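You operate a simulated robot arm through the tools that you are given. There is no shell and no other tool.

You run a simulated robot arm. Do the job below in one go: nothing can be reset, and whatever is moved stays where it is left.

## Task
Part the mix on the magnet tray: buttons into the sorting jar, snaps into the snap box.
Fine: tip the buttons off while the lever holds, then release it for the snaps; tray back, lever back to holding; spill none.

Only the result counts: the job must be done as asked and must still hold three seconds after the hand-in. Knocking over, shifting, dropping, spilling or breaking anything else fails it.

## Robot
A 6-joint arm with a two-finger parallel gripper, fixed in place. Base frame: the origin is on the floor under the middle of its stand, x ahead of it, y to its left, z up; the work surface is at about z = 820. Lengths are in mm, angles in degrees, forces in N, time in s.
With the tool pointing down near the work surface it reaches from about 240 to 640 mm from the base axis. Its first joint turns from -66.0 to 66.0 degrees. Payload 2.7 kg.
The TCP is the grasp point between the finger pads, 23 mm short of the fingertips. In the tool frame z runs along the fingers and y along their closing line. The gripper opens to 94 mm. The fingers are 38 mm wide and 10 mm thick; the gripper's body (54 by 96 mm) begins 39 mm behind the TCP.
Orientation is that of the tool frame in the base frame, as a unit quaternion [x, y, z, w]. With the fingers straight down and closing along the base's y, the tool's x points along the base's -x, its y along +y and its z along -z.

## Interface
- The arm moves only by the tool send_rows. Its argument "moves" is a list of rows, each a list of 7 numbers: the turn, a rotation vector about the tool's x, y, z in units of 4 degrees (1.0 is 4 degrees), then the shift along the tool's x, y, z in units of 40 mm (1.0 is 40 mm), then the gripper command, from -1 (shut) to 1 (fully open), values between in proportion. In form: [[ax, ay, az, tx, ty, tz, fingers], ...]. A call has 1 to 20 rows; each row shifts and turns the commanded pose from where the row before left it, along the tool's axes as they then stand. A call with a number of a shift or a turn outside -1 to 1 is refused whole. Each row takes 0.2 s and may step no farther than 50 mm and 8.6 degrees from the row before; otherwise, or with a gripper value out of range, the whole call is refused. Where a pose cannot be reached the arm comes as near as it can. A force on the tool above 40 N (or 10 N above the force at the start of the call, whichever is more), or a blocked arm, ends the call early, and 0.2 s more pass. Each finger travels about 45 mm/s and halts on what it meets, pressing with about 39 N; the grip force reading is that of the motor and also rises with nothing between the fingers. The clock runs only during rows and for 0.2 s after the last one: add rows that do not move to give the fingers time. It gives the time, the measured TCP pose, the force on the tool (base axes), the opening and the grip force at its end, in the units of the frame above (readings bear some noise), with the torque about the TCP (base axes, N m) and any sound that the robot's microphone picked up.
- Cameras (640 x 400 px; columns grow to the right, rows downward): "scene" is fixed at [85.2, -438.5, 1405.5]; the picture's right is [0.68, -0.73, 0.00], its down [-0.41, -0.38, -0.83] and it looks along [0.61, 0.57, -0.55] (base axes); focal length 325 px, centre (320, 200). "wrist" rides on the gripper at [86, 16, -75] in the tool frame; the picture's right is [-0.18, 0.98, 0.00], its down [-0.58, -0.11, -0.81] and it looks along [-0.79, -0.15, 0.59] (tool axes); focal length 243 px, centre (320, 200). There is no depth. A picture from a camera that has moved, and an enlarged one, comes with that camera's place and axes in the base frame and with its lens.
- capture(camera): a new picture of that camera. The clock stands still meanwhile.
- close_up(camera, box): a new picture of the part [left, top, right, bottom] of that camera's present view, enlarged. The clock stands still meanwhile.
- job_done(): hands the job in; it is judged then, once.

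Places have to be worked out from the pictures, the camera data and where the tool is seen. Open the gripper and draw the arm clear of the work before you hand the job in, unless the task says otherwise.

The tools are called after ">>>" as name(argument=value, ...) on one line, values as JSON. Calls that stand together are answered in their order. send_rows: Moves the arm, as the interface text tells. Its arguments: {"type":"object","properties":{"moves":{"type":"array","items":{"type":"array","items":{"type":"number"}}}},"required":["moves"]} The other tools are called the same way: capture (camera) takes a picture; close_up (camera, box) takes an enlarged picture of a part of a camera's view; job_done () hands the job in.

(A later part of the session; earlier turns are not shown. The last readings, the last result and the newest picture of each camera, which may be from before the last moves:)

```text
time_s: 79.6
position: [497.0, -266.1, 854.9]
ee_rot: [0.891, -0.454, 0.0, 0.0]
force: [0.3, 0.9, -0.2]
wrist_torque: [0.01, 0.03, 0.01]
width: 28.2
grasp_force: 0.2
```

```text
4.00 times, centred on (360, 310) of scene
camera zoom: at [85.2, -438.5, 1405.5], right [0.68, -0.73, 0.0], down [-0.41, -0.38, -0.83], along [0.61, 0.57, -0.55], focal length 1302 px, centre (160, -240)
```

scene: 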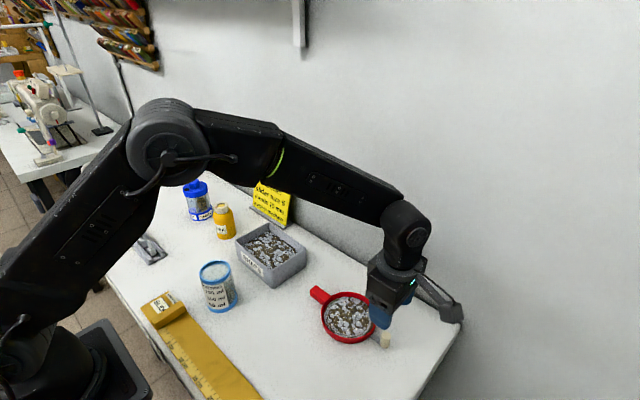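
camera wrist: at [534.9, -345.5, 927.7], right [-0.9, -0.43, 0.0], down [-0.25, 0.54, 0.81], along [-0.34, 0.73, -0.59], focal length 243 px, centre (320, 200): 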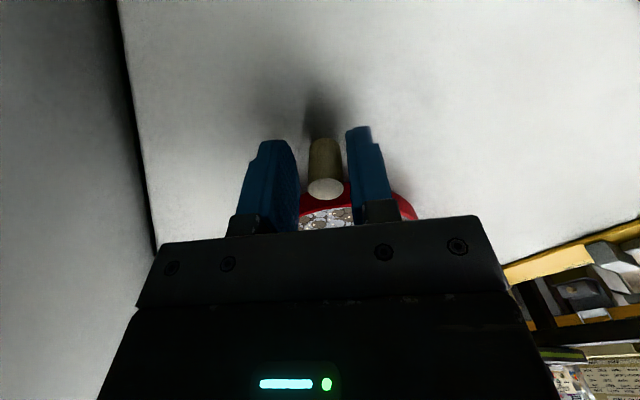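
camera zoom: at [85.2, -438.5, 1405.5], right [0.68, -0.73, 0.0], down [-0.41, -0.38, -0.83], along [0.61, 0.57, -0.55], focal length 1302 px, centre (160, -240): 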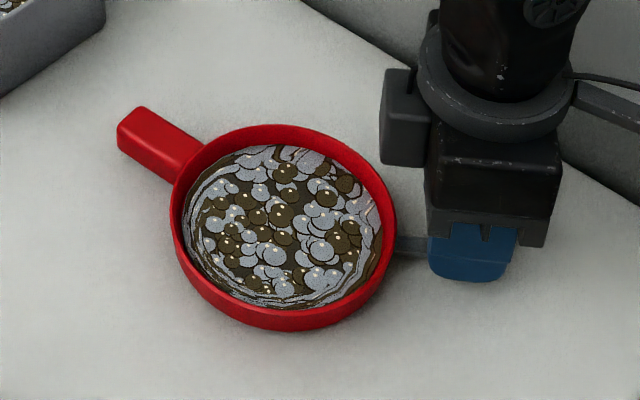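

The hand now faces along the lever's arc and the bar is visible. I push on 16 mm in small steps.

>>> send_rows(moves=[[0, 0, 0, 0, -0.08, 0, -0.4], [0, 0, 0, 0, -0.08, 0, -0.4], [0, 0, 0, 0, -0.08, 0, -0.4], [0, 0, 0, 0, -0.08, 0, -0.4], [0, 0, 0, 0, -0.08, 0, -0.4], [0, 0, 0, 0, 0, 0, -0.4]])

>>> close_up(camera="wrist", box=[230, 100, 450, 230])

>>> close_up(camera="scene", box=[280, 260, 440, 360])

```text
time_s: 81.0
position: [510.1, -257.1, 853.1]
ee_rot: [0.89, -0.456, 0.0, 0.0]
force: [-0.3, 0.0, -0.3]
wrist_torque: [0.0, 0.02, -0.01]
width: 27.9
grasp_force: 0.2
```

```text
2.91 times, centred on (340, 165) of wrist
camera zoom: at [547.9, -336.1, 927.5], right [-0.9, -0.43, 0.0], down [-0.25, 0.54, 0.81], along [-0.34, 0.73, -0.59], focal length 706 px, centre (262, 302)
```

zoom: 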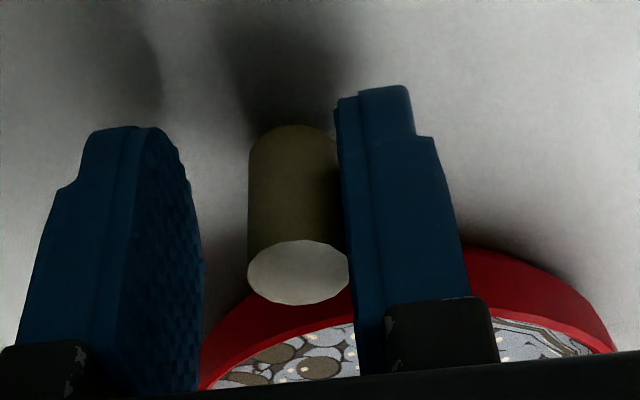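

```text
4.00 times, centred on (360, 310) of scene
camera zoom: at [85.2, -438.5, 1405.5], right [0.68, -0.73, 0.0], down [-0.41, -0.38, -0.83], along [0.61, 0.57, -0.55], focal length 1302 px, centre (160, -240)
```

zoom: 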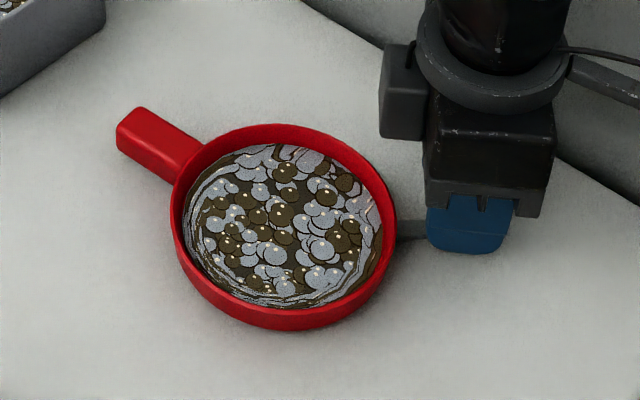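

The tray now stays put and the lever is at about 45°. I push on along the arc.

>>> send_rows(moves=[[0, 0, -1, 0, 0, 0, -0.4], [0, 0, -1, 0, 0, 0, -0.4], [0, 0, -1, 0, 0, 0, -0.4], [0, 0, -1, 0, 0, 0, -0.4], [0, 0, 0, 0, -0.08, 0, -0.4], [0, 0, 0, 0, -0.08, 0, -0.4], [0, 0, 0, 0, -0.08, 0, -0.4], [0, 0, 0, 0, -0.08, 0, -0.4], [0, 0, 0, 0, -0.08, 0, -0.4], [0, 0, 0, 0, 0, 0, -0.4]])

>>> close_up(camera="wrist", box=[230, 100, 450, 230])

>>> close_up(camera="scene", box=[280, 260, 440, 360])

```text
time_s: 83.2
position: [515.5, -247.5, 855.2]
ee_rot: [0.943, -0.334, -0.002, -0.001]
force: [-30.8, -11.5, 8.9]
wrist_torque: [0.17, -3.08, -3.5]
width: 28.3
grasp_force: 0.3
```

```text
2.91 times, centred on (340, 165) of wrist
camera zoom: at [574.9, -314.2, 927.9], right [-0.76, -0.65, 0.0], down [-0.38, 0.45, 0.81], along [-0.52, 0.61, -0.59], focal length 706 px, centre (262, 302)
```

zoom: 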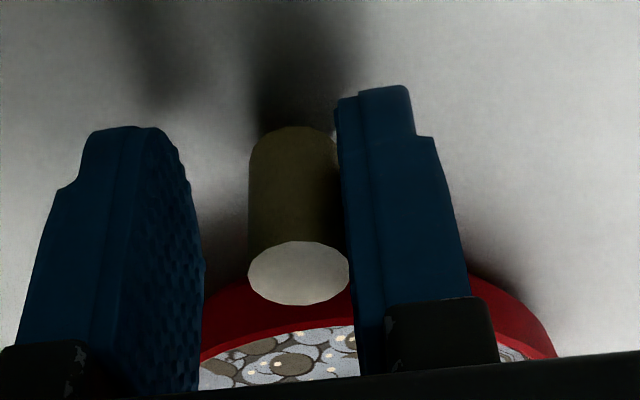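

```text
4.00 times, centred on (360, 310) of scene
camera zoom: at [84.2, -438.7, 1405.5], right [0.68, -0.73, 0.0], down [-0.4, -0.38, -0.83], along [0.61, 0.57, -0.55], focal length 1302 px, centre (160, -240)
```

zoom: 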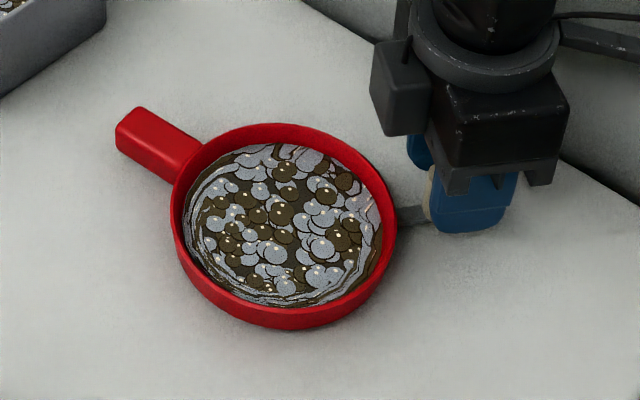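

The camera housing on the hand has met the wall (x≈590). I back off right away: retreat along the push direction and turn the hand back.

>>> send_rows(moves=[[0, 0, 0, 0, 0.1, 0, -0.4], [0, 0, 1, 0, 0, 0, -0.4], [0, 0, 1, 0, 0, 0, -0.4], [0, 0, 1, 0, 0, 0, -0.4], [0, 0, 1, 0, 0, 0, -0.4], [0, 0, 0, 0, 0, 0, -0.4]])

>>> close_up(camera="scene", box=[280, 220, 460, 360])

>>> close_up(camera="wrist", box=[230, 100, 450, 230])

```text
time_s: 84.6
position: [517.7, -246.1, 853.1]
ee_rot: [0.89, -0.455, 0.0, 0.0]
force: [-0.2, 0.2, 0.2]
wrist_torque: [0.0, 0.0, -0.03]
width: 28.2
grasp_force: 0.1
```

```text
2.86 times, centred on (370, 290) of scene
camera zoom: at [85.2, -438.5, 1405.5], right [0.68, -0.73, 0.0], down [-0.41, -0.38, -0.83], along [0.61, 0.57, -0.55], focal length 930 px, centre (177, -57)
```

zoom: 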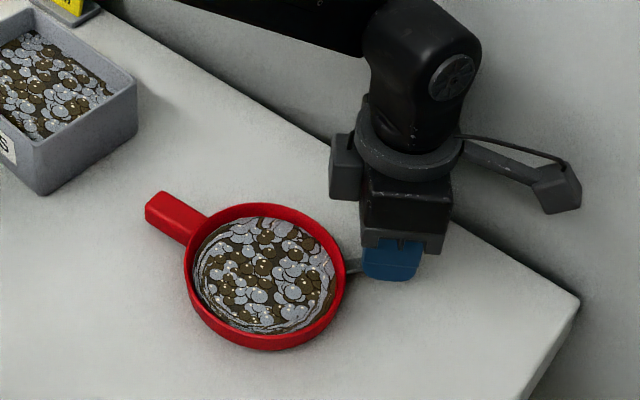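

```text
2.91 times, centred on (340, 165) of wrist
camera zoom: at [555.1, -326.8, 927.7], right [-0.91, -0.43, 0.0], down [-0.25, 0.54, 0.81], along [-0.34, 0.73, -0.59], focal length 706 px, centre (262, 302)
```

zoom: 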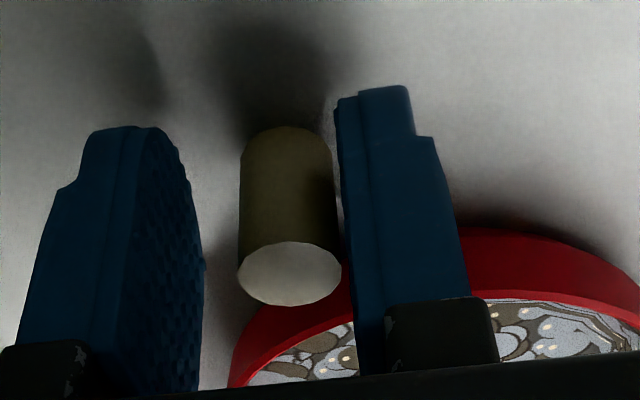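

Forces are back to nil; the lever is at about 53°. I open, rise and turn the hand so its camera faces the base side, away from the wall.

>>> send_rows(moves=[[0, 0, 0, 0, 0, 0, -0.2], [0, 0, 0, 0, 0, 0, 0.1], [0, 0, 0, 0, 0, -0.5, 0.2], [0, 0, 0, 0, 0, -0.9, 0.2], [0, 0, 0, 0, 0, -0.9, 0.2], [0, 0, 1, 0, 0, 0, 0.2], [0, 0, 1, 0, 0, 0, 0.2], [0, 0, 1, 0, 0, 0, 0.2], [0, 0, 1, 0, 0, 0, 0.2], [0, 0, 1, 0, 0, 0, 0.2], [0, 0, 1, 0, 0, 0, 0.2], [0, 0, 1, 0, 0, 0, 0.2], [0, 0, 1, 0, 0, 0, 0.2], [0, 0, 1, 0, 0, 0, 0.2], [0, 0, 1, 0, 0, 0, 0.2], [0, 0, 1, 0, 0, 0, 0.2], [0, 0, 1, 0, 0, 0, 0.2], [0, 0, 1, 0, 0, 0, 0.2], [0, 0, 1, 0, 0, 0, 0.2]])

>>> send_rows(moves=[[0, 0, 1, 0, 0, 0, 0.2], [0, 0, 1, 0, 0, 0, 0.2], [0, 0, 1, 0, 0, 0, 0.2], [0, 0, 1, 0, 0, 0, 0.2], [0, 0, 1, 0, 0, 0, 0.2], [0, 0, 1, 0, 0, 0, 0.2], [0, 0, 1, 0, 0, 0, 0.2], [0, 0, 1, 0, 0, 0, 0.2], [0, 0, 1, 0, 0, 0, 0.2], [0, 0, 1, 0, 0, 0, 0.2], [0, 0, 1, 0, 0, 0, 0.2], [0, 0, 1, 0, 0, 0, 0.2], [0, 0, 1, 0, 0, 0, 0.2], [0, 0, 1, 0, 0, 0, 0.2], [0, 0, 1, 0, 0, 0, 0.2], [0, 0, 1, 0, 0, 0, 0.2], [0, 0, 1, 0, 0, 0, 0.2], [0, 0, 0.4, 0, 0, 0, 0.2], [0, 0, 0, 0, 0, 0, 0.2]])

>>> capture(camera="wrist")

>>> close_up(camera="scene", box=[280, 260, 440, 360])

```text
time_s: 88.6
position: [517.6, -247.4, 944.9]
ee_rot: [-0.572, 0.82, 0.0, 0.0]
force: [-0.6, -0.7, 0.1]
wrist_torque: [0.02, -0.02, 0.02]
width: 56.5
grasp_force: 0.1
```

```text
time_s: 92.6
position: [517.5, -247.5, 945.7]
ee_rot: [-0.002, 1.0, 0.0, 0.0]
force: [-0.3, 0.5, -0.8]
wrist_torque: [-0.02, -0.03, 0.01]
width: 56.6
grasp_force: 0.0
```

```text
taken
camera wrist: at [431.4, -231.5, 1019.5], right [0.18, 0.98, 0.0], down [0.58, -0.11, 0.81], along [0.79, -0.15, -0.59], focal length 243 px, centre (320, 200)
```

wrist: 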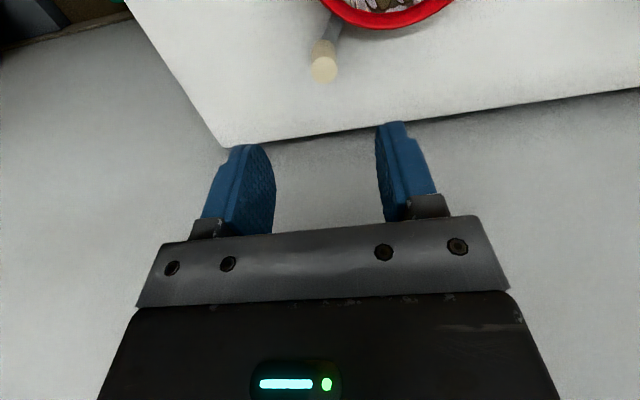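

```text
4.00 times, centred on (360, 310) of scene
camera zoom: at [85.2, -438.5, 1405.5], right [0.68, -0.73, 0.0], down [-0.41, -0.38, -0.83], along [0.61, 0.57, -0.55], focal length 1302 px, centre (160, -240)
```

zoom: 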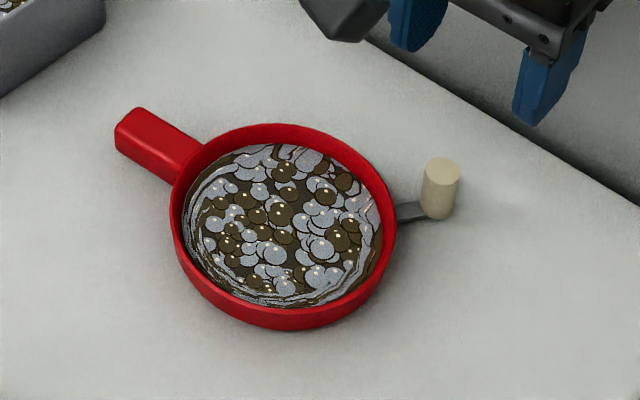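

The lever is at about 53°, knob at (511, -243). I lower around it with the fingers now closing along y and push it on toward +y.

>>> send_rows(moves=[[0, 0, 0, 0, 0.05, 0.9, 0.2], [0, 0, 0, 0, 0, 0.9, 0.2], [0, 0, 0, 0, 0, 0.5, 0.2], [0, 0, 0, 0, 0, 0, 0.2], [0, 0, 0, 0, 0, 0, -0.2], [0, 0, 0, 0, 0, 0, -0.4], [0, 0, 0, 0, 0, 0, -0.4]])

>>> close_up(camera="wrist", box=[230, 100, 450, 230])

>>> close_up(camera="scene", box=[280, 260, 440, 360])

```text
time_s: 94.2
position: [518.1, -244.9, 854.0]
ee_rot: [-0.002, 1.0, 0.0, 0.0]
force: [0.6, -0.4, 0.6]
wrist_torque: [0.03, -0.04, 0.02]
width: 28.0
grasp_force: 0.0
```

```text
2.91 times, centred on (340, 165) of wrist
camera zoom: at [431.6, -229.5, 927.0], right [0.18, 0.98, 0.0], down [0.58, -0.11, 0.81], along [0.79, -0.15, -0.59], focal length 706 px, centre (262, 302)
```

zoom: 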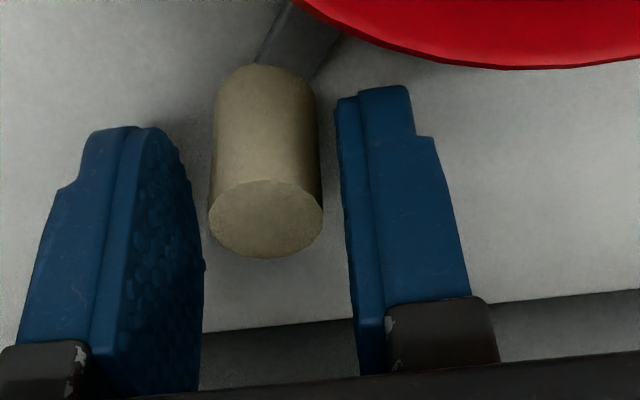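

```text
4.00 times, centred on (360, 310) of scene
camera zoom: at [85.2, -438.5, 1405.5], right [0.68, -0.73, 0.0], down [-0.41, -0.38, -0.83], along [0.61, 0.57, -0.55], focal length 1302 px, centre (160, -240)
```

zoom: 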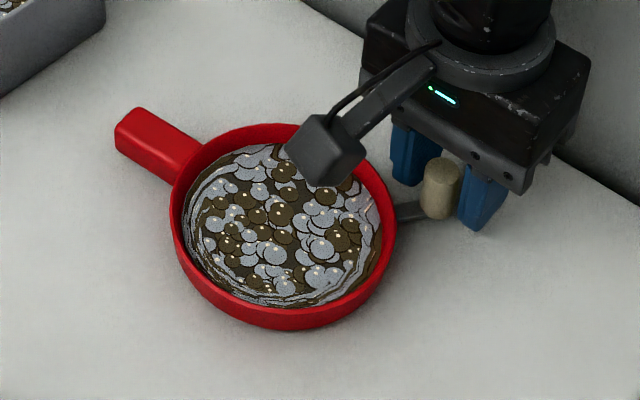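

The cage is around the knob with the -y finger next to it. I push 12 mm toward +y in small steps.

>>> send_rows(moves=[[0, 0, 0, 0, 0.075, 0, -0.4], [0, 0, 0, 0, 0.075, 0, -0.4], [0, 0, 0, 0, 0.075, 0, -0.4], [0, 0, 0, 0, 0.075, 0, -0.4], [0, 0, 0, 0, 0, 0, -0.4]])

>>> close_up(camera="wrist", box=[230, 100, 450, 230])

>>> close_up(camera="scene", box=[280, 260, 440, 360])

```text
time_s: 95.4
position: [517.5, -233.0, 855.0]
ee_rot: [-0.002, 1.0, -0.001, -0.001]
force: [-0.5, -0.6, 0.7]
wrist_torque: [0.01, -0.01, -0.04]
width: 28.3
grasp_force: 0.1
```

```text
2.91 times, centred on (340, 165) of wrist
camera zoom: at [431.7, -216.9, 927.5], right [0.18, 0.98, 0.0], down [0.58, -0.11, 0.81], along [0.79, -0.15, -0.59], focal length 706 px, centre (262, 302)
```

zoom: 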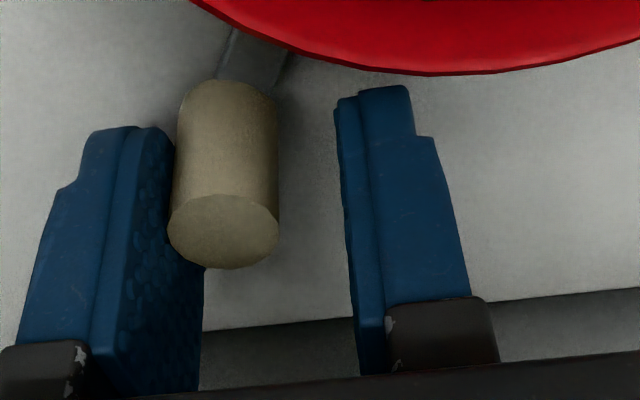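

```text
4.00 times, centred on (360, 310) of scene
camera zoom: at [85.2, -438.5, 1405.5], right [0.68, -0.73, 0.0], down [-0.41, -0.38, -0.83], along [0.61, 0.57, -0.55], focal length 1302 px, centre (160, -240)
```

zoom: 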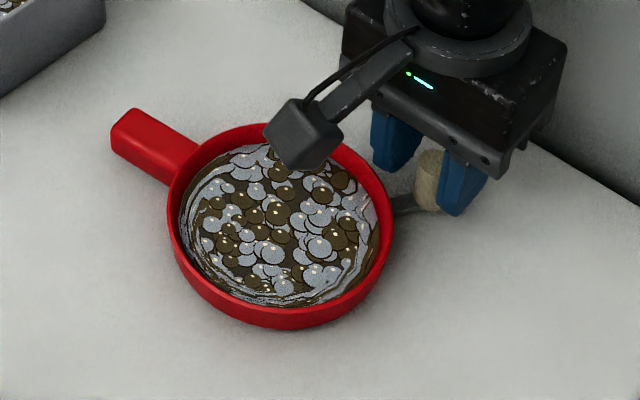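

The tray was nudged about 2 mm because I pushed partly along the lever rather than across it. I turn the hand about 32° to push exactly across the lever, then go on.

>>> send_rows(moves=[[0, 0, 0, 0, -0.04, 0, -0.4], [0, 0, 1, 0, 0, 0, -0.4], [0, 0, 1, 0, 0, 0, -0.4], [0, 0, 1, 0, 0, 0, -0.4], [0, 0, 1, 0, 0, 0, -0.4], [0, 0, 1, 0, 0, 0, -0.4], [0, 0, 1, 0, 0, 0, -0.4], [0, 0, 1, 0, 0, 0, -0.4], [0, 0, 1, 0, 0, 0, -0.4], [0, 0, 0, 0, 0.05, 0, -0.4], [0, 0, 0, 0, 0.05, 0, -0.4], [0, 0, 0, 0, 0.05, 0, -0.4], [0, 0, 0, 0, 0, 0, -0.4]])

>>> close_up(camera="wrist", box=[230, 100, 450, 230])

>>> close_up(camera="scene", box=[280, 260, 440, 360])

```text
time_s: 98.2
position: [520.5, -229.4, 854.4]
ee_rot: [0.274, 0.962, 0.0, 0.0]
force: [0.6, -0.2, 0.7]
wrist_torque: [-0.02, -0.01, -0.02]
width: 28.1
grasp_force: 0.1
```

```text
2.91 times, centred on (340, 165) of wrist
camera zoom: at [456.0, -170.2, 927.7], right [0.67, 0.74, 0.0], down [0.44, -0.4, 0.81], along [0.6, -0.54, -0.59], focal length 706 px, centre (262, 302)
```

zoom: 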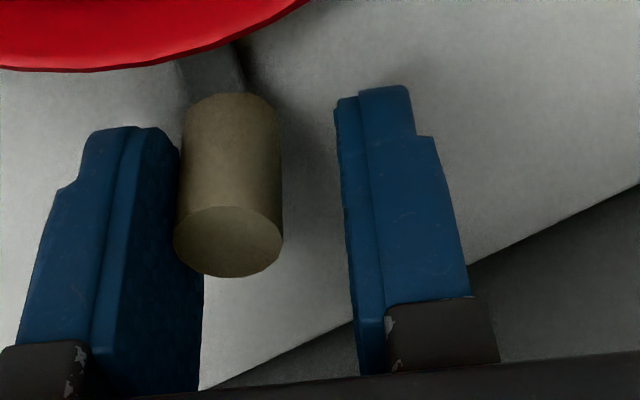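

```text
4.00 times, centred on (360, 310) of scene
camera zoom: at [85.2, -438.5, 1405.5], right [0.68, -0.73, 0.0], down [-0.41, -0.38, -0.83], along [0.61, 0.57, -0.55], focal length 1302 px, centre (160, -240)
```

zoom: 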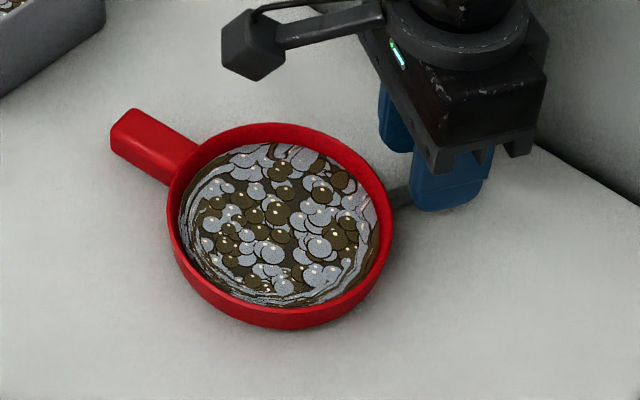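

The lever is now at about 60°, the tray still. I push 10 mm more in the same direction.

>>> send_rows(moves=[[0, 0, 0, 0, 0.05, 0, -0.4], [0, 0, 0, 0, 0.05, 0, -0.4], [0, 0, 0, 0, 0.05, 0, -0.4], [0, 0, 0, 0, 0.05, 0, -0.4], [0, 0, 0, 0, 0.05, 0, -0.4], [0, 0, 0, 0, 0, 0, -0.4]])

>>> close_up(camera="wrist", box=[230, 100, 450, 230])

>>> close_up(camera="scene", box=[280, 260, 440, 360])

```text
time_s: 99.6
position: [524.8, -221.6, 852.6]
ee_rot: [0.275, 0.961, -0.001, 0.0]
force: [-0.5, -0.5, 0.2]
wrist_torque: [-0.01, 0.01, 0.01]
width: 28.4
grasp_force: 0.1
```

```text
2.91 times, centred on (340, 165) of wrist
camera zoom: at [461.4, -161.9, 927.6], right [0.67, 0.74, 0.0], down [0.44, -0.4, 0.81], along [0.6, -0.54, -0.59], focal length 706 px, centre (262, 302)
```

zoom: 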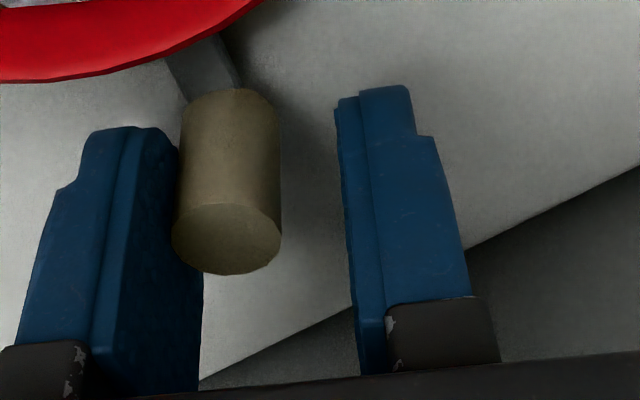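

```text
4.00 times, centred on (360, 310) of scene
camera zoom: at [85.2, -438.5, 1405.5], right [0.68, -0.73, 0.0], down [-0.41, -0.38, -0.83], along [0.61, 0.57, -0.55], focal length 1302 px, centre (160, -240)
```

zoom: 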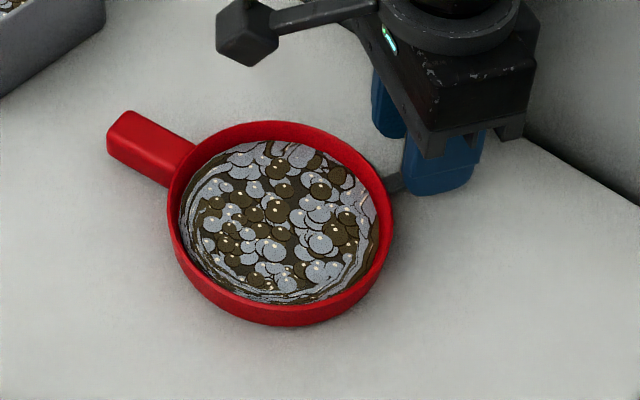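

The tray has begun to turn with the push, which suggests the lever's end stop at about 60°. One more small push will confirm it.

>>> send_rows(moves=[[0, 0, 0, 0, 0.05, 0, -0.4], [0, 0, 0, 0, 0.05, 0, -0.4], [0, 0, 0, 0, 0.05, 0, -0.4], [0, 0, 0, 0, 0, 0, -0.4]])

>>> close_up(camera="wrist", box=[230, 100, 450, 230])

>>> close_up(camera="scene", box=[280, 260, 440, 360])

```text
time_s: 100.6
position: [529.9, -215.2, 854.2]
ee_rot: [0.274, 0.962, 0.0, 0.0]
force: [0.8, 0.5, -0.2]
wrist_torque: [0.03, -0.02, -0.01]
width: 28.3
grasp_force: 0.5
```

```text
2.91 times, centred on (340, 165) of wrist
camera zoom: at [464.7, -156.6, 927.7], right [0.67, 0.74, 0.0], down [0.44, -0.4, 0.81], along [0.6, -0.54, -0.59], focal length 706 px, centre (262, 302)
```

zoom: 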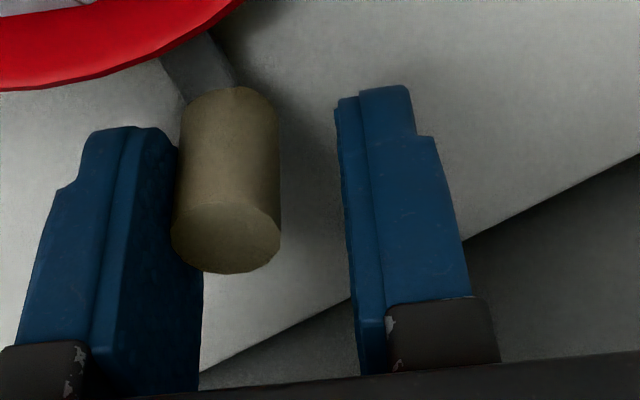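

```text
4.00 times, centred on (360, 310) of scene
camera zoom: at [85.2, -438.5, 1405.5], right [0.68, -0.73, 0.0], down [-0.41, -0.38, -0.83], along [0.61, 0.57, -0.55], focal length 1302 px, centre (160, -240)
```

zoom: 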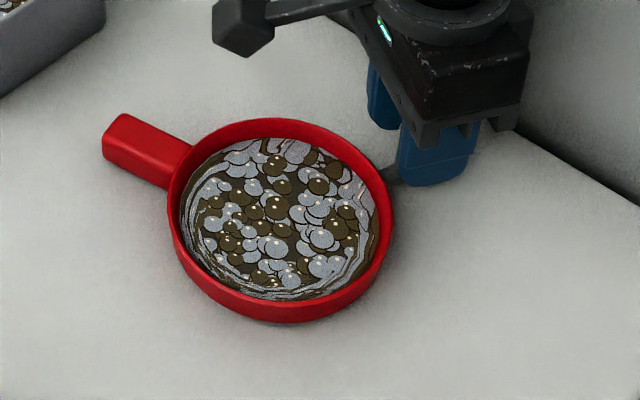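

The tray now turns one-for-one with the knob, so the lever is at its stop — released. I back off, open and rise, then turn the hand back to grip the handle.

>>> send_rows(moves=[[0, 0, 0, 0, -0.1, 0, -0.4], [0, 0, 0, 0, 0, 0, -0.2], [0, 0, 0, 0, 0, 0, 0.1], [0, 0, 0, 0, 0, -0.5, 0.2], [0, 0, 0, 0, 0, -0.9, 0.2], [0, 0, 0, 0, 0, -0.9, 0.2], [0, 0, 0, 0.9, 0, 0, 0.2], [0, 0, -1, 0.9, 0, 0, 0.2], [0, 0, -1, 0, 0, 0, 0.2], [0, 0, -1, 0, 0, 0, 0.2], [0, 0, -1, 0, 0, 0, 0.2], [0, 0, -1, 0, 0, 0, 0.2], [0, 0, -1, 0, 0, 0, 0.2], [0, 0, -1, 0, 0, 0, 0.2], [0, 0, -1, 0, 0, 0, 0.2], [0, 0, -1, 0, 0, 0, 0.2], [0, 0, -1, 0, 0, 0, 0.2], [0, 0, -1, 0, 0, 0, 0.2], [0, 0, -1, 0, 0, 0, 0.2], [0, 0, 0, 0, 0, 0, 0.2]])

>>> close_up(camera="scene", box=[280, 260, 440, 360])

```text
time_s: 104.8
position: [466.0, -181.9, 946.2]
ee_rot: [-0.142, 0.99, 0.0, -0.001]
force: [1.1, -0.5, 0.1]
wrist_torque: [-0.01, 0.01, -0.02]
width: 56.5
grasp_force: 0.0
```

```text
4.00 times, centred on (360, 310) of scene
camera zoom: at [85.2, -438.5, 1405.5], right [0.68, -0.73, 0.0], down [-0.41, -0.38, -0.83], along [0.61, 0.57, -0.55], focal length 1302 px, centre (160, -240)
```

zoom: 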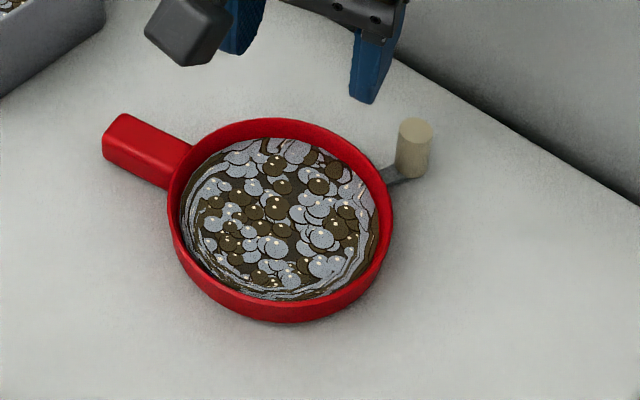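

The lever stands about 60° round, released, and the snaps lie still. I finish turning the hand to match the handle's direction (tray is turned about 10°) and move above the handle.

>>> send_rows(moves=[[0, 0, -1, 0, 0, 0, 0.2], [0, 0, -1, 0, 0, 0, 0.2], [0, 0, -1, 0, 0, 0, 0.2], [0, 0, -1, 0, 0, 0, 0.2], [0, 0, -1, 0, 0, 0, 0.2], [0, 0, -1, 0, 0, 0, 0.2], [0, 0, -1, 0, 0, 0, 0.2], [0, 0, -1, 0, 0, 0, 0.2], [0, 0, -1, 0, 0, 0, 0.2], [0, 0, -1, 0, 0, 0, 0.2], [0, 0, -1, 0, 0, 0, 0.2], [0, 0, -1, 0, 0, 0, 0.2], [0, 0, -1, 0, 0, 0, 0.2], [0, 0, -1, 0, 0, 0, 0.2], [0, 0, -1, 0, 0, 0, 0.2], [0, 0, -1, 0, 0, 0, 0.2], [0, 0, -1, 0, 0, 0, 0.2], [0, 0, -1, 0, 0, 0, 0.2], [0, 0, -1, 0, 0, 0, 0.2], [0, 0, -1, 0, 0, 0, 0.2]])

>>> send_rows(moves=[[0, 0, -0.9, 0, 0, 0, 0.2], [0, 0, 0, -0.68, 0.208, 0, 0.2], [0, 0, 0, -0.68, 0.208, 0, 0.2], [0, 0, 0, -0.68, 0.208, 0, 0.2], [0, 0, 0, 0, 0, 0, 0.2]])

>>> capture(camera="wrist")

```text
time_s: 109.0
position: [465.3, -182.3, 945.8]
ee_rot: [0.744, -0.668, 0.001, 0.001]
force: [-0.3, -0.1, 0.5]
wrist_torque: [-0.01, 0.0, 0.01]
width: 56.0
grasp_force: 0.1
```

```text
time_s: 110.2
position: [427.0, -105.9, 946.5]
ee_rot: [0.765, -0.644, 0.001, 0.0]
force: [-0.3, 0.5, 0.2]
wrist_torque: [0.0, 0.01, 0.02]
width: 56.4
grasp_force: 0.0
```

```text
taken
camera wrist: at [425.8, -193.6, 1019.1], right [-1.0, 0.01, 0.0], down [0.01, 0.59, 0.81], along [0.01, 0.81, -0.59], focal length 243 px, centre (320, 200)
```

wrist: 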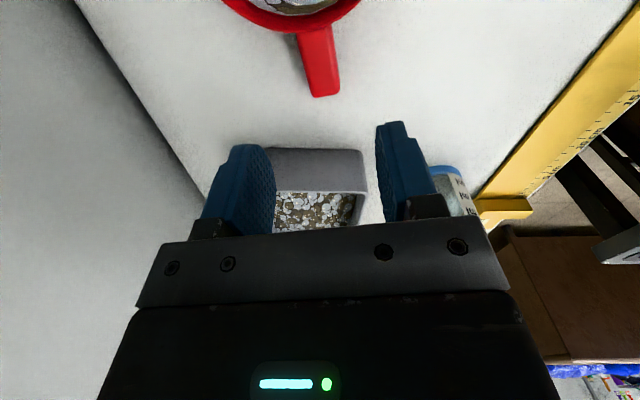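

>>> close_up(camera="wrist", box=[230, 0, 390, 110])

```text
3.64 times, centred on (310, 55) of wrist
camera zoom: at [425.8, -193.6, 1019.1], right [-1.0, 0.01, 0.0], down [0.01, 0.59, 0.81], along [0.01, 0.81, -0.59], focal length 882 px, centre (356, 727)
```

zoom: 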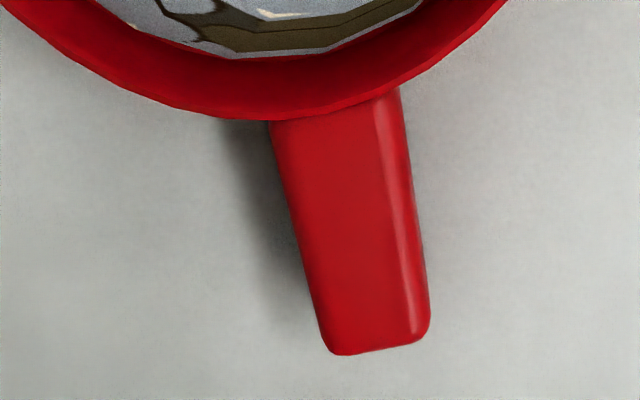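

The handle's centre line runs from (429.9, -129) to (423.6, -94), turned 10.2°, matching the hand. I tilt 24° as before and lower astride the handle to z≈862.

>>> send_rows(moves=[[0, 1, 0, 0, 0, 0, 0.2], [0, 1, 0, 0, 0, 0, 0.2], [0, 1, 0, 0, 0, 0, 0.2], [0, 1, 0, 0, 0, 0, 0.2], [0, 1, 0, 0, 0, 0, 0.2], [0, 1, 0, 0, 0, 0, 0.2], [0, 0, 0, -0.286, 0.009, 0.643, 0.2], [0, 0, 0, -0.286, 0.009, 0.643, 0.2], [0, 0, 0, -0.286, 0.009, 0.643, 0.2], [0, 0, 0, 0, 0, 0, 0.2]])

>>> capture(camera="wrist")

```text
time_s: 112.4
position: [426.3, -105.5, 860.9]
ee_rot: [0.748, -0.63, 0.159, 0.133]
force: [0.3, -0.1, 1.6]
wrist_torque: [-0.04, -0.02, 0.03]
width: 56.7
grasp_force: 0.0
```

```text
taken
camera wrist: at [418.6, -156.8, 963.8], right [-1.0, 0.0, -0.08], down [-0.04, 0.86, 0.5], along [0.06, 0.5, -0.86], focal length 243 px, centre (320, 200)
```

wrist: 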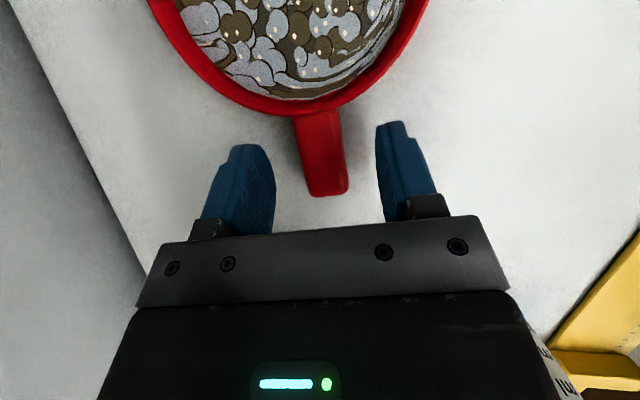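

The fingers are centred about the handle. I lower the last 10 mm.

>>> send_rows(moves=[[0, 0, 0, -0.06, 0, 0.13, 0.2], [0, 0, 0, -0.042, 0, 0.098, 0.2], [0, 0, 0, 0, 0, 0, 0]])

>>> capture(camera="wrist")

```text
time_s: 113.2
position: [425.6, -105.7, 851.0]
ee_rot: [0.748, -0.63, 0.159, 0.134]
force: [0.9, 0.4, -0.2]
wrist_torque: [0.0, 0.01, 0.02]
width: 47.2
grasp_force: 0.0
```

```text
taken
camera wrist: at [418.5, -156.9, 953.7], right [-1.0, 0.0, -0.07], down [-0.04, 0.87, 0.5], along [0.06, 0.5, -0.86], focal length 243 px, centre (320, 200)
```

wrist: 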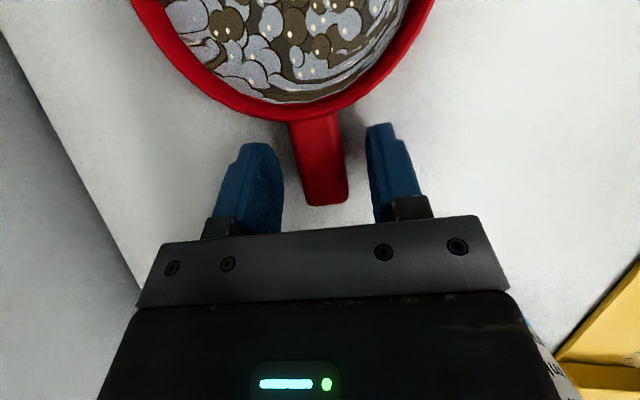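

Everything is lined up. I close on the handle and lift 30 mm slowly, keeping the tray level since the snaps are now loose.

>>> send_rows(moves=[[0, 0, 0, 0, 0, 0, -0.4], [0, 0, 0, 0, 0, 0, -0.5], [0, 0, 0, 0, 0, 0, -1], [0, 0, 0, 0, 0, 0, -1], [0, 0, 0, 0, 0, 0, -1], [0, 0, 0, 0, 0, 0, -1], [0, 0, 0, 0.03, 0, -0.068, -1], [0, 0, 0, 0.05, 0, -0.114, -1], [0, 0, 0, 0.1, 0, -0.228, -1], [0, 0, 0, 0.125, 0, -0.275, -1], [0, 0, 0, 0, 0, 0, -1]])

>>> close_up(camera="scene", box=[260, 220, 440, 360])

>>> capture(camera="wrist")

```text
time_s: 115.6
position: [425.8, -107.6, 880.6]
ee_rot: [0.748, -0.63, 0.159, 0.134]
force: [0.7, 0.1, -1.7]
wrist_torque: [0.14, 0.03, 0.03]
width: 23.6
grasp_force: 38.7
```

```text
2.86 times, centred on (350, 290) of scene
camera zoom: at [85.3, -438.5, 1405.5], right [0.68, -0.73, 0.0], down [-0.41, -0.38, -0.83], along [0.61, 0.57, -0.55], focal length 930 px, centre (234, -57)
```

zoom: 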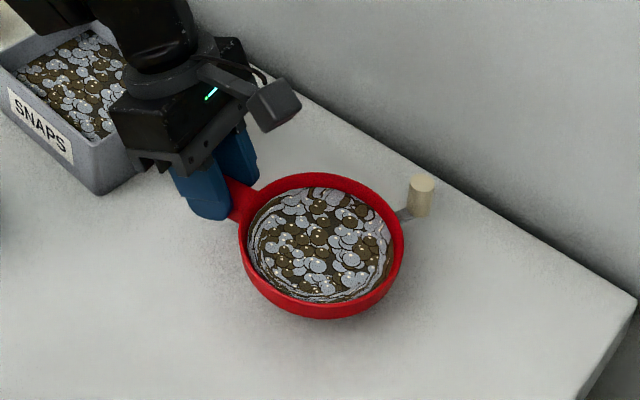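

```text
taken
camera wrist: at [418.8, -156.8, 983.7], right [-1.0, 0.0, -0.07], down [-0.04, 0.87, 0.5], along [0.06, 0.5, -0.86], focal length 243 px, centre (320, 200)
```

wrist: 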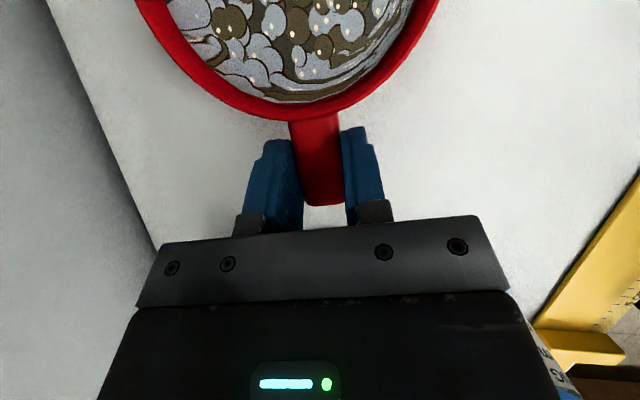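

Held level. I raise to z≈965, straighten the tray's 10° turn and carry it slowly over to the snap box.

>>> send_rows(moves=[[0, 0, 0, 0.15, 0, -0.337, -1], [0, 0, 0, 0.215, 0, -0.482, -1], [0, 0, 0, 0.215, 0, -0.482, -1], [0, 0, 0, 0.18, 0, -0.404, -1], [0, 0, 0, 0.1, 0, -0.224, -1], [-0.407, 0, 0.914, 0, 0, 0, -1], [-0.407, 0, 0.914, 0, 0, 0, -1], [-0.2035, 0, 0.457, 0, 0, 0, -1], [0, 0, 0, 0, 0, 0, -1]])

>>> send_rows(moves=[[0, 0, 0, -0.25, -0.054, -0.11, -1], [0, 0, 0, -0.481, -0.1046, -0.214, -1], [0, 0, 0, -0.481, -0.1046, -0.214, -1], [0, 0, 0, -0.481, -0.1046, -0.214, -1], [0, 0, 0, -0.481, -0.1046, -0.214, -1], [0, 0, 0, -0.481, -0.1046, -0.214, -1], [0, 0, 0, -0.481, -0.1046, -0.214, -1], [0, 0, 0, -0.481, -0.1046, -0.214, -1], [0, 0, 0, -0.481, -0.1046, -0.214, -1], [0, 0, 0, -0.481, -0.1046, -0.214, -1], [0, 0, 0, -0.481, -0.1046, -0.214, -1], [0, 0, 0, -0.481, -0.1046, -0.214, -1], [0, 0, 0, -0.23, -0.05, -0.1, -1], [0, 0, 0, 0, 0, 0, -1]])

>>> capture(camera="scene")

>>> capture(camera="wrist")

```text
time_s: 117.6
position: [425.5, -106.2, 967.1]
ee_rot: [-0.691, 0.693, -0.147, -0.147]
force: [-0.5, -0.3, -2.2]
wrist_torque: [0.17, 0.01, 0.0]
width: 23.8
grasp_force: 39.0
```

```text
time_s: 120.6
position: [477.9, 146.8, 966.5]
ee_rot: [-0.69, 0.693, -0.147, -0.148]
force: [0.0, -0.3, -2.0]
wrist_torque: [0.14, 0.02, 0.04]
width: 23.6
grasp_force: 39.1
```

```text
taken
```

scene: 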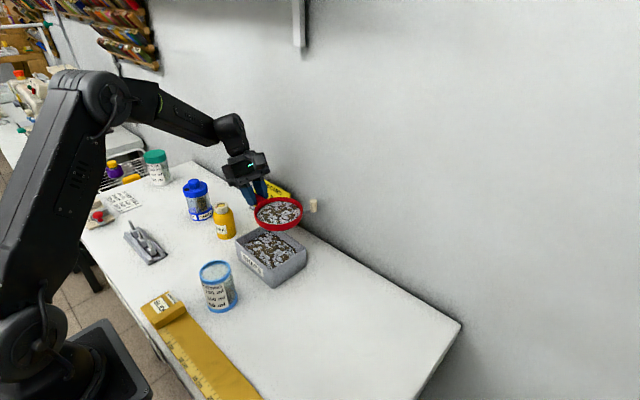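

```text
taken
camera wrist: at [461.7, 98.3, 1068.8], right [-0.98, 0.17, -0.07], down [0.11, 0.86, 0.5], along [0.15, 0.48, -0.86], focal length 243 px, centre (320, 200)
```

wrist: 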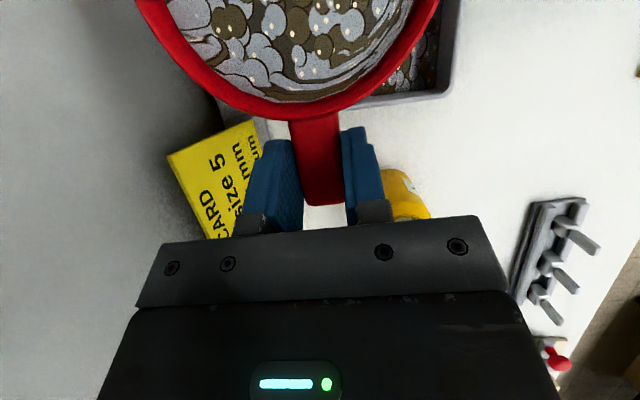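

The dish is level over the box (centre about (478, 63)). I tip it toward the base side: first 32°.

>>> send_rows(moves=[[0.914, 0, 0.407, 0, 0, 0, -1], [0.914, 0, 0.407, 0, 0, 0, -1], [0.914, 0, 0.407, 0, 0, 0, -1], [0.914, 0, 0.407, 0, 0, 0, -1], [0.914, 0, 0.407, 0, 0, 0, -1], [0.914, 0, 0.407, 0, 0, 0, -1], [0, 0, 0, 0, 0, 0, -1], [0.914, 0, 0.407, 0, 0, 0, -1], [0, 0, 0, 0, 0, 0, -1], [0.914, 0, 0.407, 0, 0, 0, -1], [0, 0, 0, 0, 0, 0, -1]])

>>> close_up(camera="scene", box=[200, 150, 340, 300])

```text
time_s: 123.0
position: [477.0, 146.1, 967.0]
ee_rot: [-0.623, 0.706, -0.333, 0.049]
force: [-0.7, 0.1, -2.4]
wrist_torque: [0.13, 0.05, -0.03]
width: 23.7
grasp_force: 39.2
```

```text
2.67 times, centred on (270, 225) of scene
camera zoom: at [85.3, -438.5, 1405.5], right [0.68, -0.73, 0.0], down [-0.41, -0.38, -0.83], along [0.61, 0.57, -0.55], focal length 868 px, centre (453, 133)
```

zoom: 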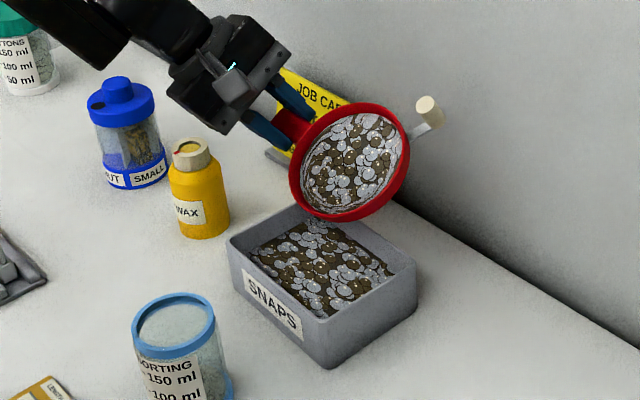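

At 32° nothing flows, and the low lip hangs over the box. I go on to 48°.

>>> send_rows(moves=[[0.914, 0, 0.407, 0, 0, 0, -1], [0, 0, 0, 0, 0, 0, -1], [0.914, 0, 0.407, 0, 0, 0, -1], [0, 0, 0, 0, 0, 0, -1], [0.914, 0, 0.407, 0, 0, 0, -1], [0, 0, 0, 0, 0, 0, -1], [0.914, 0, 0.407, 0, 0, 0, -1], [0, 0, 0, 0, 0, 0, -1], [0, 0, 0, 0, 0, 0, -1]])

>>> close_up(camera="scene", box=[200, 150, 340, 300])

```text
time_s: 125.0
position: [477.5, 146.2, 966.5]
ee_rot: [-0.571, 0.692, -0.416, 0.147]
force: [0.2, 0.3, -1.8]
wrist_torque: [0.19, -0.01, -0.04]
width: 23.6
grasp_force: 39.2
```

```text
2.67 times, centred on (270, 225) of scene
camera zoom: at [85.3, -438.5, 1405.5], right [0.68, -0.73, 0.0], down [-0.41, -0.38, -0.83], along [0.61, 0.57, -0.55], focal length 868 px, centre (453, 133)
```

zoom: 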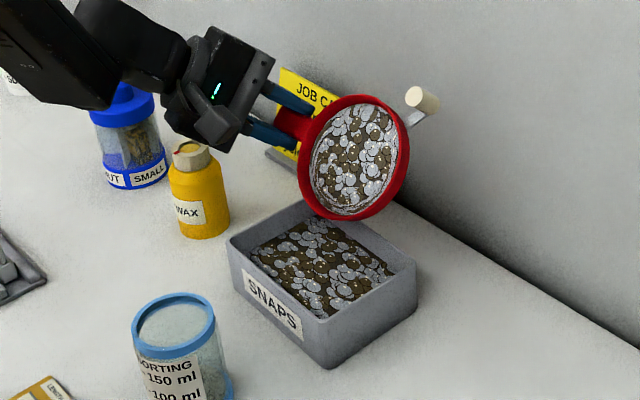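

Still held at 48°. I go to 56°, where the buttons had slid, and wait.

>>> send_rows(moves=[[0.914, 0, 0.407, 0, 0, 0, -1], [0, 0, 0, 0, 0, 0, -1], [0, 0, 0, 0, 0, 0, -1], [0.914, 0, 0.407, 0, 0, 0, -1], [0, 0, 0, 0, 0, 0, -1], [0, 0, 0, 0, 0, 0, -1], [0, 0, 0, 0, 0, 0, -1]])

>>> close_up(camera="scene", box=[200, 150, 340, 300])

```text
time_s: 126.6
position: [477.4, 146.0, 967.2]
ee_rot: [-0.54, 0.681, -0.455, 0.195]
force: [-0.1, 0.1, -1.2]
wrist_torque: [0.14, 0.03, -0.02]
width: 23.6
grasp_force: 38.8
```

```text
2.67 times, centred on (270, 225) of scene
camera zoom: at [85.3, -438.5, 1405.5], right [0.68, -0.73, 0.0], down [-0.41, -0.38, -0.83], along [0.61, 0.57, -0.55], focal length 868 px, centre (453, 133)
```

zoom: 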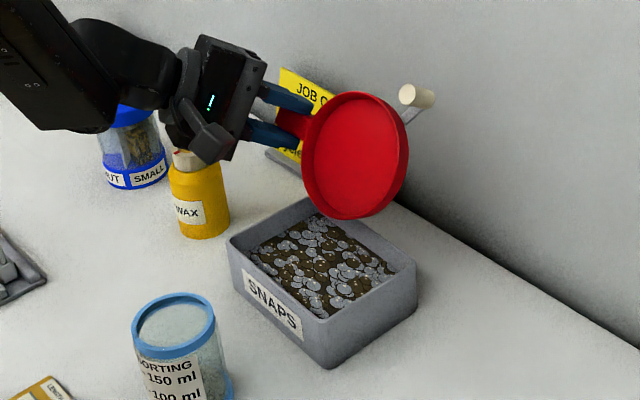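

The dish is empty: the snaps slid into the box. I check closely that nothing is left in the dish and nothing lies on the table.

>>> close_up(camera="scene", box=[240, 170, 320, 290])

>>> capture(camera="wrist")

```text
3.33 times, centred on (280, 230) of scene
camera zoom: at [85.3, -438.5, 1405.5], right [0.68, -0.73, 0.0], down [-0.41, -0.38, -0.83], along [0.61, 0.57, -0.55], focal length 1085 px, centre (453, 100)
```

zoom: 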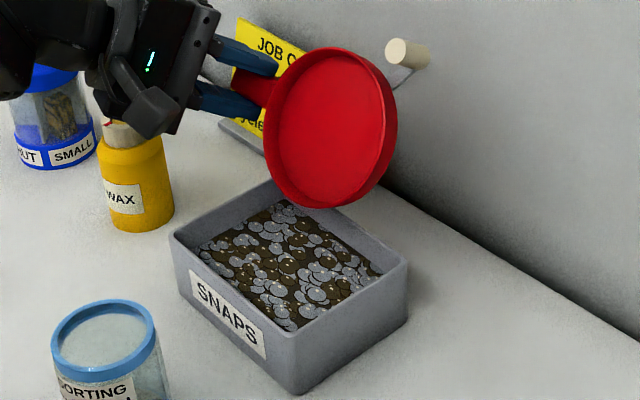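

```text
taken
camera wrist: at [383.0, 98.0, 1009.9], right [-0.49, 0.17, -0.86], down [-0.35, 0.86, 0.37], along [0.8, 0.48, -0.36], focal length 243 px, centre (320, 200)
```

wrist: 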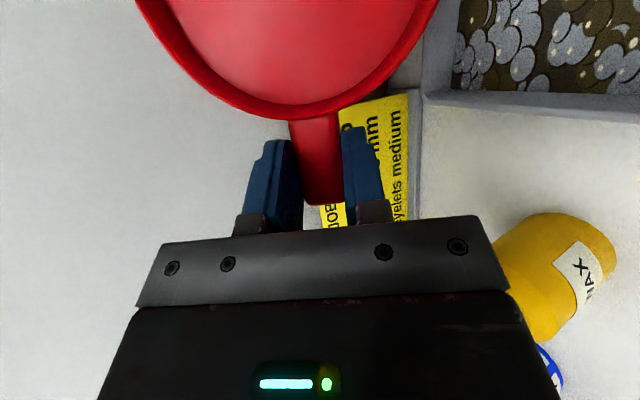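

Dish and table are clean. I wait a moment more over the box and then roll the tray back to level.

>>> send_rows(moves=[[0, 0, 0, 0, 0, 0, -1], [0, 0, 0, 0, 0, 0, -1], [0, 0, 0, 0, 0, 0, -1], [-0.914, 0, -0.407, 0, 0, 0, -1], [-0.914, 0, -0.407, 0, 0, 0, -1], [-0.914, 0, -0.407, 0, 0, 0, -1], [-0.914, 0, -0.407, 0, 0, 0, -1], [-0.914, 0, -0.407, 0, 0, 0, -1], [-0.914, 0, -0.407, 0, 0, 0, -1], [-0.914, 0, -0.407, 0, 0, 0, -1], [-0.914, 0, -0.407, 0, 0, 0, -1], [-0.914, 0, -0.407, 0, 0, 0, -1], [-0.914, 0, -0.407, 0, 0, 0, -1], [-0.914, 0, -0.407, 0, 0, 0, -1], [-0.914, 0, -0.407, 0, 0, 0, -1], [-0.914, 0, -0.407, 0, 0, 0, -1], [-0.914, 0, -0.407, 0, 0, 0, -1], [0, 0, 0, 0, 0, 0, -1]])

>>> close_up(camera="scene", box=[200, 150, 340, 300])

```text
time_s: 130.4
position: [477.0, 146.1, 965.8]
ee_rot: [-0.69, 0.694, -0.146, -0.148]
force: [0.7, 0.0, -1.5]
wrist_torque: [0.11, -0.01, -0.03]
width: 23.7
grasp_force: 39.3
```

```text
2.67 times, centred on (270, 225) of scene
camera zoom: at [85.3, -438.5, 1405.5], right [0.68, -0.73, 0.0], down [-0.41, -0.38, -0.83], along [0.61, 0.57, -0.55], focal length 868 px, centre (453, 133)
```

zoom: 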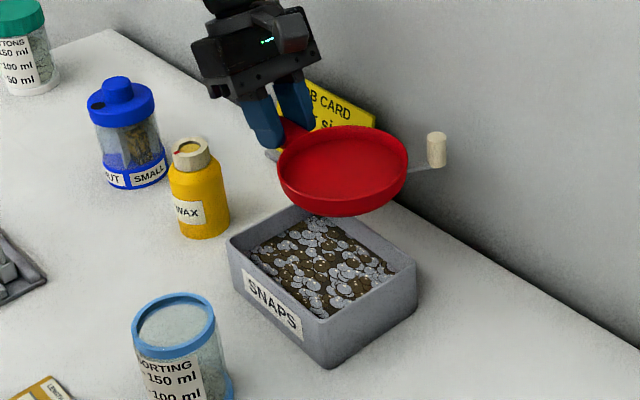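

The tray is level and empty. I carry it back over its original place.

>>> send_rows(moves=[[0, 0, 0, 0.25, 0.044, 0.111, -1], [0, 0, 0, 0.485, 0.0856, 0.2158, -1], [0, 0, 0, 0.485, 0.0856, 0.2158, -1], [0, 0, 0, 0.485, 0.0856, 0.2158, -1], [0, 0, 0, 0.485, 0.0856, 0.2158, -1], [0, 0, 0, 0.485, 0.0856, 0.2158, -1], [0, 0, 0, 0.485, 0.0856, 0.2158, -1], [0, 0, 0, 0.485, 0.0856, 0.2158, -1], [0, 0, 0, 0.485, 0.0856, 0.2158, -1], [0, 0, 0, 0.485, 0.0856, 0.2158, -1], [0, 0, 0, 0.485, 0.0856, 0.2158, -1], [0, 0, 0, 0.485, 0.0856, 0.2158, -1], [0, 0, 0, 0.235, 0.0416, 0.105, -1], [0, 0, 0, -0.2415, 0, 0.5425, -1], [0, 0, 0, -0.2415, 0, 0.5425, -1], [0, 0, 0, -0.2415, 0, 0.5425, -1], [0, 0, 0, -0.2415, 0, 0.5425, -1], [0, 0, 0, 0, 0, 0, -1]])

>>> close_up(camera="scene", box=[280, 260, 440, 360])

```text
time_s: 134.2
position: [435.0, -107.3, 871.2]
ee_rot: [-0.691, 0.692, -0.147, -0.147]
force: [0.8, 0.1, -1.9]
wrist_torque: [0.12, 0.02, -0.02]
width: 23.7
grasp_force: 39.0
```

```text
4.00 times, centred on (360, 310) of scene
camera zoom: at [85.3, -438.5, 1405.5], right [0.68, -0.73, 0.0], down [-0.41, -0.38, -0.83], along [0.61, 0.57, -0.55], focal length 1302 px, centre (160, -240)
```

zoom: 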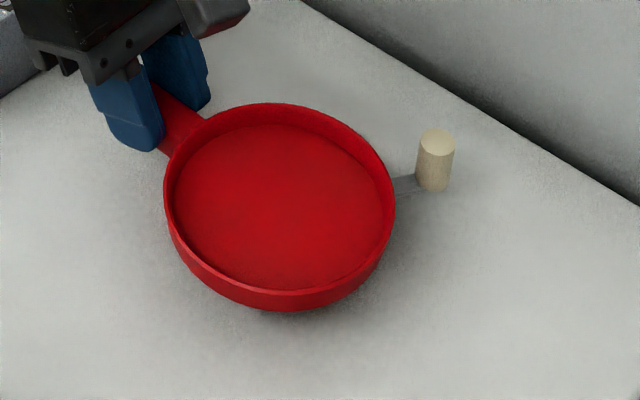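

I'll set the tray down about 50 mm nearer (clear of wall and box) to work the lever in free space, and put it back in its exact place afterwards.

>>> send_rows(moves=[[0, 0, 0, 0.114, 0.417, 0.051, -1], [0, 0, 0, 0.114, 0.417, 0.051, -1], [0, 0, 0, 0.114, 0.417, 0.051, -1], [0, 0, 0, 0, 0, 0, -1], [0, 0, 0, -0.1, 0, 0.225, -1], [0, 0, 0, -0.06, 0, 0.135, -1], [0, 0, 0, -0.03, 0, 0.07, -1], [0, 0, 0, 0, 0, 0, -1]])

>>> close_up(camera="scene", box=[260, 250, 420, 370])

```text
time_s: 136.0
position: [384.6, -122.8, 853.3]
ee_rot: [-0.691, 0.692, -0.147, -0.147]
force: [-0.4, 0.1, -2.9]
wrist_torque: [0.15, 0.04, 0.02]
width: 23.9
grasp_force: 39.2
```

```text
3.33 times, centred on (340, 310) of scene
camera zoom: at [85.3, -438.5, 1405.5], right [0.68, -0.73, 0.0], down [-0.41, -0.38, -0.83], along [0.61, 0.57, -0.55], focal length 1085 px, centre (253, -167)
```

zoom: 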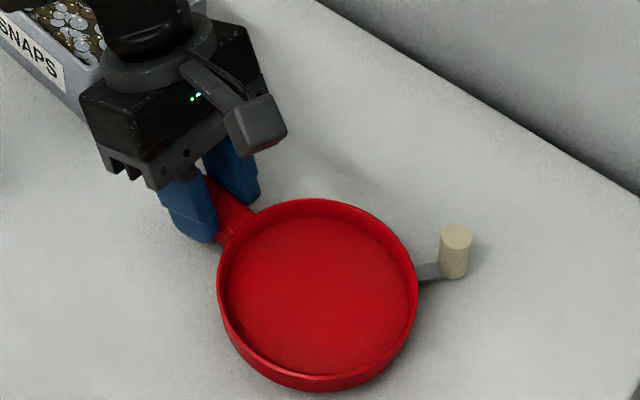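

It hangs about 1–2 mm above the table; I lower in sub-millimetre steps until the table takes the weight.

>>> send_rows(moves=[[0, 0, 0, -0.01, 0, 0.022, -1], [0, 0, 0, 0, 0, 0, -1], [0, 0, 0, 0, 0, 0, -1]])

```text
time_s: 136.8
position: [385.0, -122.9, 851.6]
ee_rot: [-0.691, 0.693, -0.147, -0.146]
force: [-0.9, -0.8, -2.4]
wrist_torque: [0.14, -0.02, -0.02]
width: 23.5
grasp_force: 38.9
```

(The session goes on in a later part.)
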